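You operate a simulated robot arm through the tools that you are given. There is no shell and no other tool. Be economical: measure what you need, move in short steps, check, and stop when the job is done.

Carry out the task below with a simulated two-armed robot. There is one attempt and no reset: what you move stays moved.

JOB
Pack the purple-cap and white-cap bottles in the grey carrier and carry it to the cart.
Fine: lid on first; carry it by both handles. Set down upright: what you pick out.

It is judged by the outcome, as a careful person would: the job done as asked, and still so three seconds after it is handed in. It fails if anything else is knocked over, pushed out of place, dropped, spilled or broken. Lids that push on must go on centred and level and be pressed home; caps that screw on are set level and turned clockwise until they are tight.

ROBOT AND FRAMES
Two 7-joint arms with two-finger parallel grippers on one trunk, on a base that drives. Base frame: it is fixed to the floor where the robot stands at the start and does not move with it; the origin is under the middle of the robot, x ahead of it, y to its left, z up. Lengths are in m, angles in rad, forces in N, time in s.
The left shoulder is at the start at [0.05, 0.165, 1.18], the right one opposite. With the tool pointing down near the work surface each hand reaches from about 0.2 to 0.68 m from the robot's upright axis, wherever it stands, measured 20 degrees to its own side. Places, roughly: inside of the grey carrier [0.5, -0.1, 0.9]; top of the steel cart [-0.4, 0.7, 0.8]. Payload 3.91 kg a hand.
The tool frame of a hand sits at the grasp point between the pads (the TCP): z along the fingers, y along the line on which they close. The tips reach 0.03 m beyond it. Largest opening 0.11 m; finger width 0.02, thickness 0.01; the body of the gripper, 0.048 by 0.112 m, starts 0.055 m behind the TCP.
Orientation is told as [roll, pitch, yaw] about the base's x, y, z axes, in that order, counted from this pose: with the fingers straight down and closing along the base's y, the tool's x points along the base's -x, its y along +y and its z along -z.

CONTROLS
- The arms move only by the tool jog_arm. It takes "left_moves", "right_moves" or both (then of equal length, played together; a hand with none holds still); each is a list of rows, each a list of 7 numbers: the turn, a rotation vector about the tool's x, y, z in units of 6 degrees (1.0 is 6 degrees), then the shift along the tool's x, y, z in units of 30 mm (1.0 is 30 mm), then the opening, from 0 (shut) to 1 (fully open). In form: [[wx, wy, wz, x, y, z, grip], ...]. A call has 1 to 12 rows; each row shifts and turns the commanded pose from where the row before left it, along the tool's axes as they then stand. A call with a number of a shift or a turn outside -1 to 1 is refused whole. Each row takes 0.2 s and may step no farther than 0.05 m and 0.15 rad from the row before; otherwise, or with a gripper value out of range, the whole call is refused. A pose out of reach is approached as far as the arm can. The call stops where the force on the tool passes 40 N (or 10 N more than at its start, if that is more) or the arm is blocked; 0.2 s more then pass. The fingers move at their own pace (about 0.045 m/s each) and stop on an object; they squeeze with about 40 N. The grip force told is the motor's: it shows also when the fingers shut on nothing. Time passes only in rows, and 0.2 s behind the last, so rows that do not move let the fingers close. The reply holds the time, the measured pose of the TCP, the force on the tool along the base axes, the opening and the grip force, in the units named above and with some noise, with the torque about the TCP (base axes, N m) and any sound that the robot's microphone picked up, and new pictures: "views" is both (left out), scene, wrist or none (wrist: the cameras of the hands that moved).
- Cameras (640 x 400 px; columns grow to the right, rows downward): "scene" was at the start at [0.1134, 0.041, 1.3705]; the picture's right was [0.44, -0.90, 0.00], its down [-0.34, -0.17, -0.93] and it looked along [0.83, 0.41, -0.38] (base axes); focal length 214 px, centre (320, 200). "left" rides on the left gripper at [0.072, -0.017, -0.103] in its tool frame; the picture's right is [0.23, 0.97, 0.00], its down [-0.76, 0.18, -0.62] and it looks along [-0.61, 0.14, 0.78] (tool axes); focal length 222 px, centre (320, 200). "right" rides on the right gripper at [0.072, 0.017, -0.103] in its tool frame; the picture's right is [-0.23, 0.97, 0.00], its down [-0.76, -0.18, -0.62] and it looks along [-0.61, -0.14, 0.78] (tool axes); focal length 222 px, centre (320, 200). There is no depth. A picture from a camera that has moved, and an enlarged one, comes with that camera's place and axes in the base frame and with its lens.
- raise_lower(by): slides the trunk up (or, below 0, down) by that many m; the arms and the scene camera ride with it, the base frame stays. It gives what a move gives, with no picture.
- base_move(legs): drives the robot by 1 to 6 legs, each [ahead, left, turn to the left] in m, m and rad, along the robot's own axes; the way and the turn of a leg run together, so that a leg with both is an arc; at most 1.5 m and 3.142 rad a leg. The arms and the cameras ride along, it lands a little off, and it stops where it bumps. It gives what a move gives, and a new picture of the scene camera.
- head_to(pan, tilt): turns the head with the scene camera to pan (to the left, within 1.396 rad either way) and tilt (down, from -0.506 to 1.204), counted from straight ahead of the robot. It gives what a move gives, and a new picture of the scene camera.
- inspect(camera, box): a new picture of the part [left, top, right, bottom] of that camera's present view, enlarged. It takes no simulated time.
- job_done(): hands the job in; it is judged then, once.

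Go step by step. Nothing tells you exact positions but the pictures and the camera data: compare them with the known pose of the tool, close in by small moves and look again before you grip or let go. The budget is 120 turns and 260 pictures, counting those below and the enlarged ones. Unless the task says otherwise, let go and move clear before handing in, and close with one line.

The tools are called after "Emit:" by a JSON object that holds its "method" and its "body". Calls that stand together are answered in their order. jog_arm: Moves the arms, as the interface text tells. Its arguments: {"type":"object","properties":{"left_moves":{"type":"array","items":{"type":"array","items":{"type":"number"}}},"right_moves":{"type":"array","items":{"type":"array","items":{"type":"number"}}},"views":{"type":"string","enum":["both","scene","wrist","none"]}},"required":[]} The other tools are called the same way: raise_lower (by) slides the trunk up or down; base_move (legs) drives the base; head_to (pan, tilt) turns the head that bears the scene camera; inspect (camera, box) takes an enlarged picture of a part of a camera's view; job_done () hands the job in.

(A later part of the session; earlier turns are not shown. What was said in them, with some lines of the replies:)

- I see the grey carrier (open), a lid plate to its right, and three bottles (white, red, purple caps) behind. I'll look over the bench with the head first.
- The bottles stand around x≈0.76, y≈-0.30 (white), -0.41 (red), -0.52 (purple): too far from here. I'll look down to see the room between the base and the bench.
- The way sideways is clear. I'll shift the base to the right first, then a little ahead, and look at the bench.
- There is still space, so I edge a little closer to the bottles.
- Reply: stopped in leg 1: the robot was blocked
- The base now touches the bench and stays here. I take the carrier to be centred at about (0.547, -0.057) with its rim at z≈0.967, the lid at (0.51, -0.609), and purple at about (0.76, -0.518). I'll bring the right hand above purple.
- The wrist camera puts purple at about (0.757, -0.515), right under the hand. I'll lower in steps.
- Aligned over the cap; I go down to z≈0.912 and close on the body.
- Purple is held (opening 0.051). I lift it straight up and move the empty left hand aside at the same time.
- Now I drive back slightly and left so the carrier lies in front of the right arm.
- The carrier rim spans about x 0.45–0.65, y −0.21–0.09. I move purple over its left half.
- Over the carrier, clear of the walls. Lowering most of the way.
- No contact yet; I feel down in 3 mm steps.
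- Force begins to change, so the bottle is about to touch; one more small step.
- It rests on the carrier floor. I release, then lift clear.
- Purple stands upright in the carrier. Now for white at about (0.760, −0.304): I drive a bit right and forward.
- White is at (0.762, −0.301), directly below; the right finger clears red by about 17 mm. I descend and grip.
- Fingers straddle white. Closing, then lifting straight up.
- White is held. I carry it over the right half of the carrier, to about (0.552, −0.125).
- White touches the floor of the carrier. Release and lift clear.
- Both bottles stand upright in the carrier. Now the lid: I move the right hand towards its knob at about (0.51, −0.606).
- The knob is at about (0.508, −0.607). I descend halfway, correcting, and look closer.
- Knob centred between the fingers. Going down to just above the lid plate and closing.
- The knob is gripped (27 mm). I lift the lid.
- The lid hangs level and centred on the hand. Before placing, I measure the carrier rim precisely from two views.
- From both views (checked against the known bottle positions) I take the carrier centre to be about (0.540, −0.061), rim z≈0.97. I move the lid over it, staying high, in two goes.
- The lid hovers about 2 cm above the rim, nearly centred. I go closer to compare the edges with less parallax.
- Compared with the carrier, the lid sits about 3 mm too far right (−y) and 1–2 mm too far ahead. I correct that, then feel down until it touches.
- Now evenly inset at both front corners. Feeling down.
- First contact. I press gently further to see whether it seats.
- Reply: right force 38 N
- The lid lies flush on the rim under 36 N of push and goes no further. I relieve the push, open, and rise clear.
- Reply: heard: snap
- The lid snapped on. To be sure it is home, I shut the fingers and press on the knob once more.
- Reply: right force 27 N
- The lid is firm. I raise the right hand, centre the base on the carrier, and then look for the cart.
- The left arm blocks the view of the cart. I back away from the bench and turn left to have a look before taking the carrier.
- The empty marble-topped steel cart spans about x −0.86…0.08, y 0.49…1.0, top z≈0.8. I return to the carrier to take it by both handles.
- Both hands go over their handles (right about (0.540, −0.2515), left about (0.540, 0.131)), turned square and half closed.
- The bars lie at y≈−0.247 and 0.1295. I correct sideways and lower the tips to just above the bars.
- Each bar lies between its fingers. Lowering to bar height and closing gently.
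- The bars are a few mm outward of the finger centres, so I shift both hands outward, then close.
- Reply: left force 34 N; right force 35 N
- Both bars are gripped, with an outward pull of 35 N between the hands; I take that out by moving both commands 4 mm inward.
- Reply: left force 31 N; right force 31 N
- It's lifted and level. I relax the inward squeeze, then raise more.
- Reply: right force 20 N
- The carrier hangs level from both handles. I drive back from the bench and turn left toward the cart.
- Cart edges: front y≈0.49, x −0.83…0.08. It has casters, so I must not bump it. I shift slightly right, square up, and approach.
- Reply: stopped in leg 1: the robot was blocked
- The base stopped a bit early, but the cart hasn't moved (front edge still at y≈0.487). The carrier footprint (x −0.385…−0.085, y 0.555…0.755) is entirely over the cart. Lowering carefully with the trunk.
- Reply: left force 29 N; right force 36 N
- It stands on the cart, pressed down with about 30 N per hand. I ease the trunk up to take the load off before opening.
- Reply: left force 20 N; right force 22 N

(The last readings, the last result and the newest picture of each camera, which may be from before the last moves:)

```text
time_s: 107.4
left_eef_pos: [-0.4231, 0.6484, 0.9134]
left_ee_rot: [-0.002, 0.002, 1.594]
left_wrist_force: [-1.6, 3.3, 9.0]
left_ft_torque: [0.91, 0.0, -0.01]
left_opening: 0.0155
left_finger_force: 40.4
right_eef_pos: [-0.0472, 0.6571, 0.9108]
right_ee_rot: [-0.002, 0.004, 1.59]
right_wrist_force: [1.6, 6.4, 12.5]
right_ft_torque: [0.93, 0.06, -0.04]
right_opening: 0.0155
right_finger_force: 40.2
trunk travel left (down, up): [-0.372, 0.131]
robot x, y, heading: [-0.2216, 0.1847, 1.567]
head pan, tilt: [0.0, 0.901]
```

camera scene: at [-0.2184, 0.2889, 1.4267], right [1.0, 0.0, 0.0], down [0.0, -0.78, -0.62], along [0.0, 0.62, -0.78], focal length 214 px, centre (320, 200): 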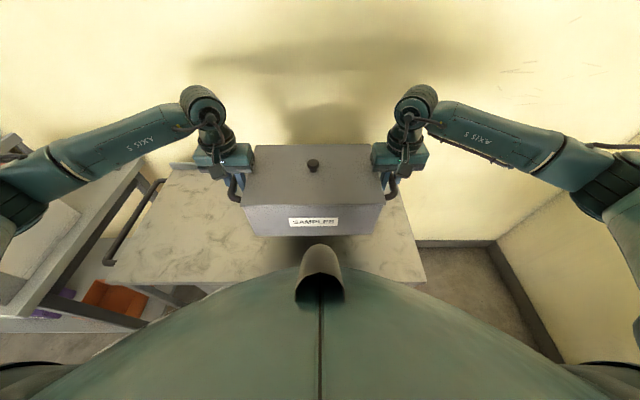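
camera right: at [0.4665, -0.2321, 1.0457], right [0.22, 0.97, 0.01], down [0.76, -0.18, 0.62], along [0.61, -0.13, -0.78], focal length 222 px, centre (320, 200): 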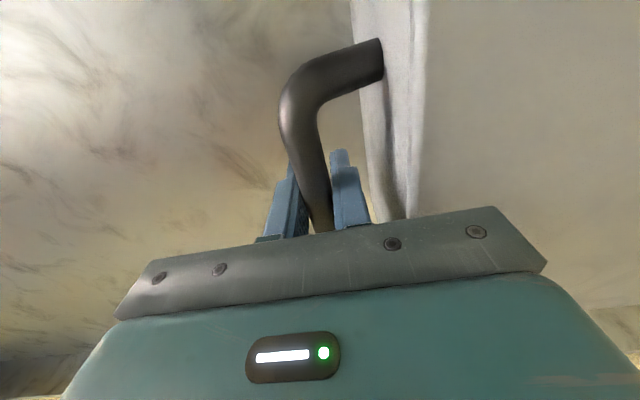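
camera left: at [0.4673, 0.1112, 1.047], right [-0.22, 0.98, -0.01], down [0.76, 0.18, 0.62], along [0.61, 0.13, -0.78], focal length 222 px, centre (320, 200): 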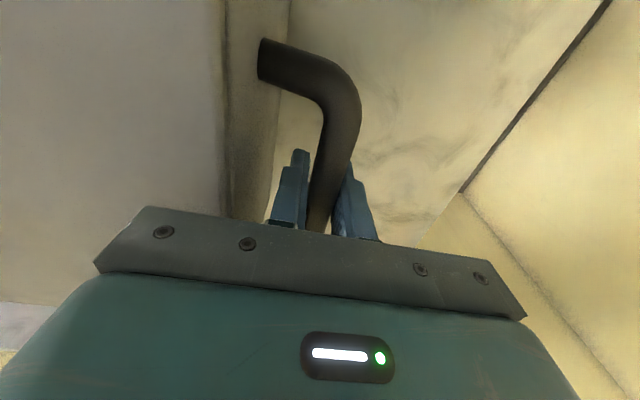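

Load is small now. Opening both hands to the same gap as before.

Emit:
{"method": "jog_arm", "body": {"right_moves": [[0, 0, 0, 0, 0, 0, 0.2], [0, 0, 0, 0, 0, 0, 0.32], [0, 0, 0, 0, 0, 0, 0.32], [0, 0, 0, 0, 0, 0, 0.32]], "left_moves": [[0, 0, 0, 0, 0, 0, 0.2], [0, 0, 0, 0, 0, 0, 0.32], [0, 0, 0, 0, 0, 0, 0.32], [0, 0, 0, 0, 0, 0, 0.32]]}}

```text
time_s: 108.4
left_eef_pos: [-0.424, 0.6506, 0.9129]
left_ee_rot: [-0.002, -0.001, 1.592]
left_wrist_force: [-0.1, 0.0, 0.4]
left_ft_torque: [0.04, 0.01, 0.03]
left_opening: 0.0353
left_finger_force: 0.1
right_eef_pos: [-0.0473, 0.659, 0.9113]
right_ee_rot: [0.001, 0.002, 1.592]
right_wrist_force: [-0.2, 0.0, 0.4]
right_ft_torque: [0.01, 0.0, -0.01]
right_opening: 0.0351
right_finger_force: 0.0
trunk travel left (down, up): [-0.372, 0.131]
robot x, y, heading: [-0.2186, 0.1862, 1.568]
head pan, tilt: [0.0, 0.901]
camera scene: at [-0.2184, 0.2905, 1.2985], right [1.0, 0.0, 0.0], down [0.0, -0.78, -0.62], along [0.0, 0.62, -0.78], focal length 214 px, centre (320, 200)
camera right: at [-0.0632, 0.5858, 1.0148], right [-0.98, 0.21, 0.0], down [0.16, 0.77, 0.62], along [0.13, 0.61, -0.78], focal length 222 px, centre (320, 200)
camera left: at [-0.4045, 0.5772, 1.0173], right [-0.97, -0.25, 0.0], down [-0.2, 0.76, 0.62], along [-0.15, 0.6, -0.78], focal length 222 px, centre (320, 200)
```

scene: 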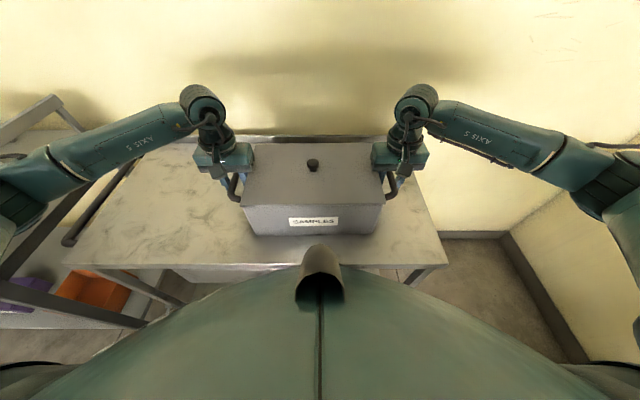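
right: 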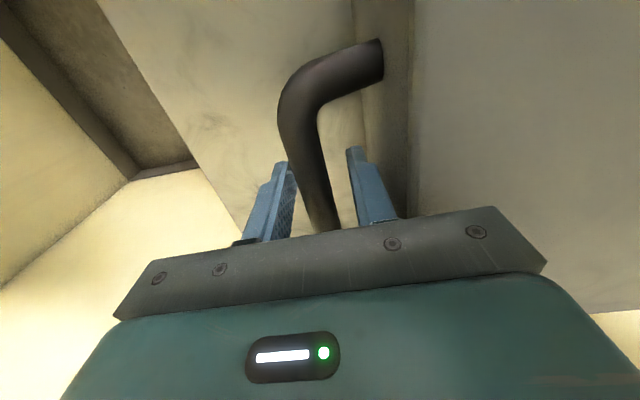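
left: 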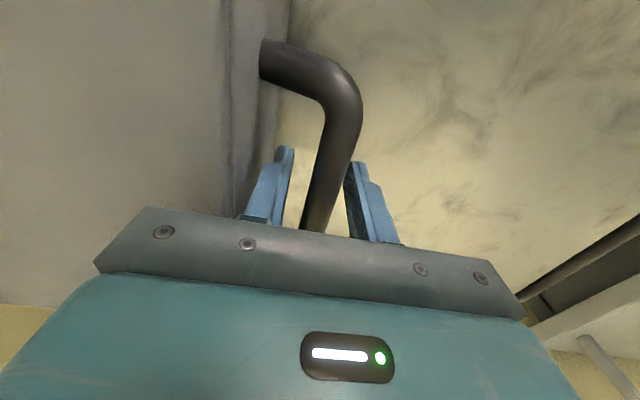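

Both hands are free of the bars. I raise straight up with the trunk and check.

Emit:
{"method": "raise_lower", "body": {"by": 0.125}}

Emit:
{"method": "base_move", "body": {"legs": [[-0.25, 0, 0]]}}

Emit:
{"method": "inspect", "body": {"camera": "scene", "box": [160, 60, 480, 260]}}

```text
time_s: 109.9
left_eef_pos: [-0.4236, 0.6498, 1.0388]
left_ee_rot: [-0.001, -0.001, 1.594]
left_wrist_force: [0.5, -0.4, 0.7]
left_ft_torque: [0.01, 0.0, -0.02]
left_opening: 0.0351
left_finger_force: 0.1
right_eef_pos: [-0.0482, 0.6585, 1.0349]
right_ee_rot: [-0.001, 0.003, 1.593]
right_wrist_force: [0.8, -1.4, 0.7]
right_ft_torque: [0.02, 0.02, -0.01]
right_opening: 0.0353
right_finger_force: 0.1
trunk travel left (down, up): [-0.497, 0.006]
robot x, y, heading: [-0.2193, 0.1851, 1.57]
head pan, tilt: [0.0, 0.901]
```

```text
time_s: 111.8
left_eef_pos: [-0.424, 0.399, 1.0398]
left_ee_rot: [-0.001, -0.001, 1.593]
left_wrist_force: [-0.6, 0.2, -0.2]
left_ft_torque: [-0.01, 0.0, -0.04]
left_opening: 0.0351
left_finger_force: 0.1
right_eef_pos: [-0.0476, 0.4072, 1.0372]
right_ee_rot: [-0.002, 0.001, 1.591]
right_wrist_force: [-0.1, -0.6, -0.1]
right_ft_torque: [0.01, 0.03, 0.01]
right_opening: 0.0354
right_finger_force: 0.1
trunk travel left (down, up): [-0.497, 0.006]
robot x, y, heading: [-0.2176, -0.0646, 1.573]
head pan, tilt: [0.0, 0.901]
camera scene: at [-0.2184, 0.0392, 1.4236], right [1.0, 0.0, 0.0], down [0.0, -0.78, -0.62], along [0.0, 0.62, -0.78], focal length 214 px, centre (320, 200)
```

scene: 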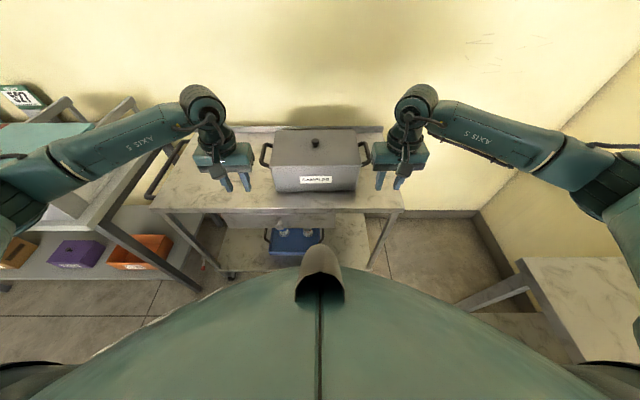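

```text
2.00 times, centred on (320, 160) of scene
camera zoom: at [-0.2184, 0.0392, 1.4236], right [1.0, 0.0, 0.0], down [0.0, -0.78, -0.62], along [0.0, 0.62, -0.78], focal length 429 px, centre (320, 280)
```

zoom: 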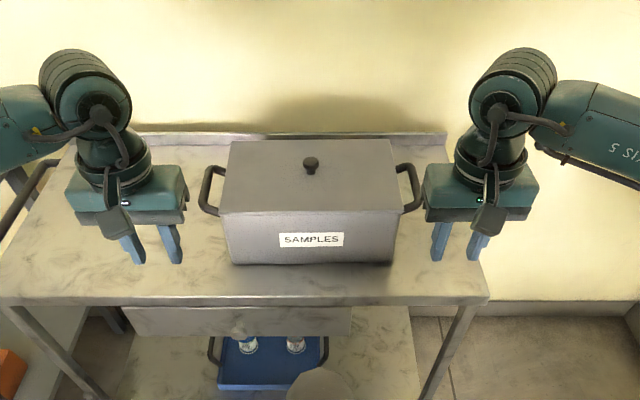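

The closed carrier stands square and level on the cart. Both hands are clear and nothing else has moved, so I'm handing the job in.

Emit:
{"method": "job_done", "body": {}}

```text
The job is handed in.
```

The purple-cap and white-cap bottles are upright in the grey carrier with its lid snapped on, and I carried it by both handles and set it down on the cart; the job is handed in.
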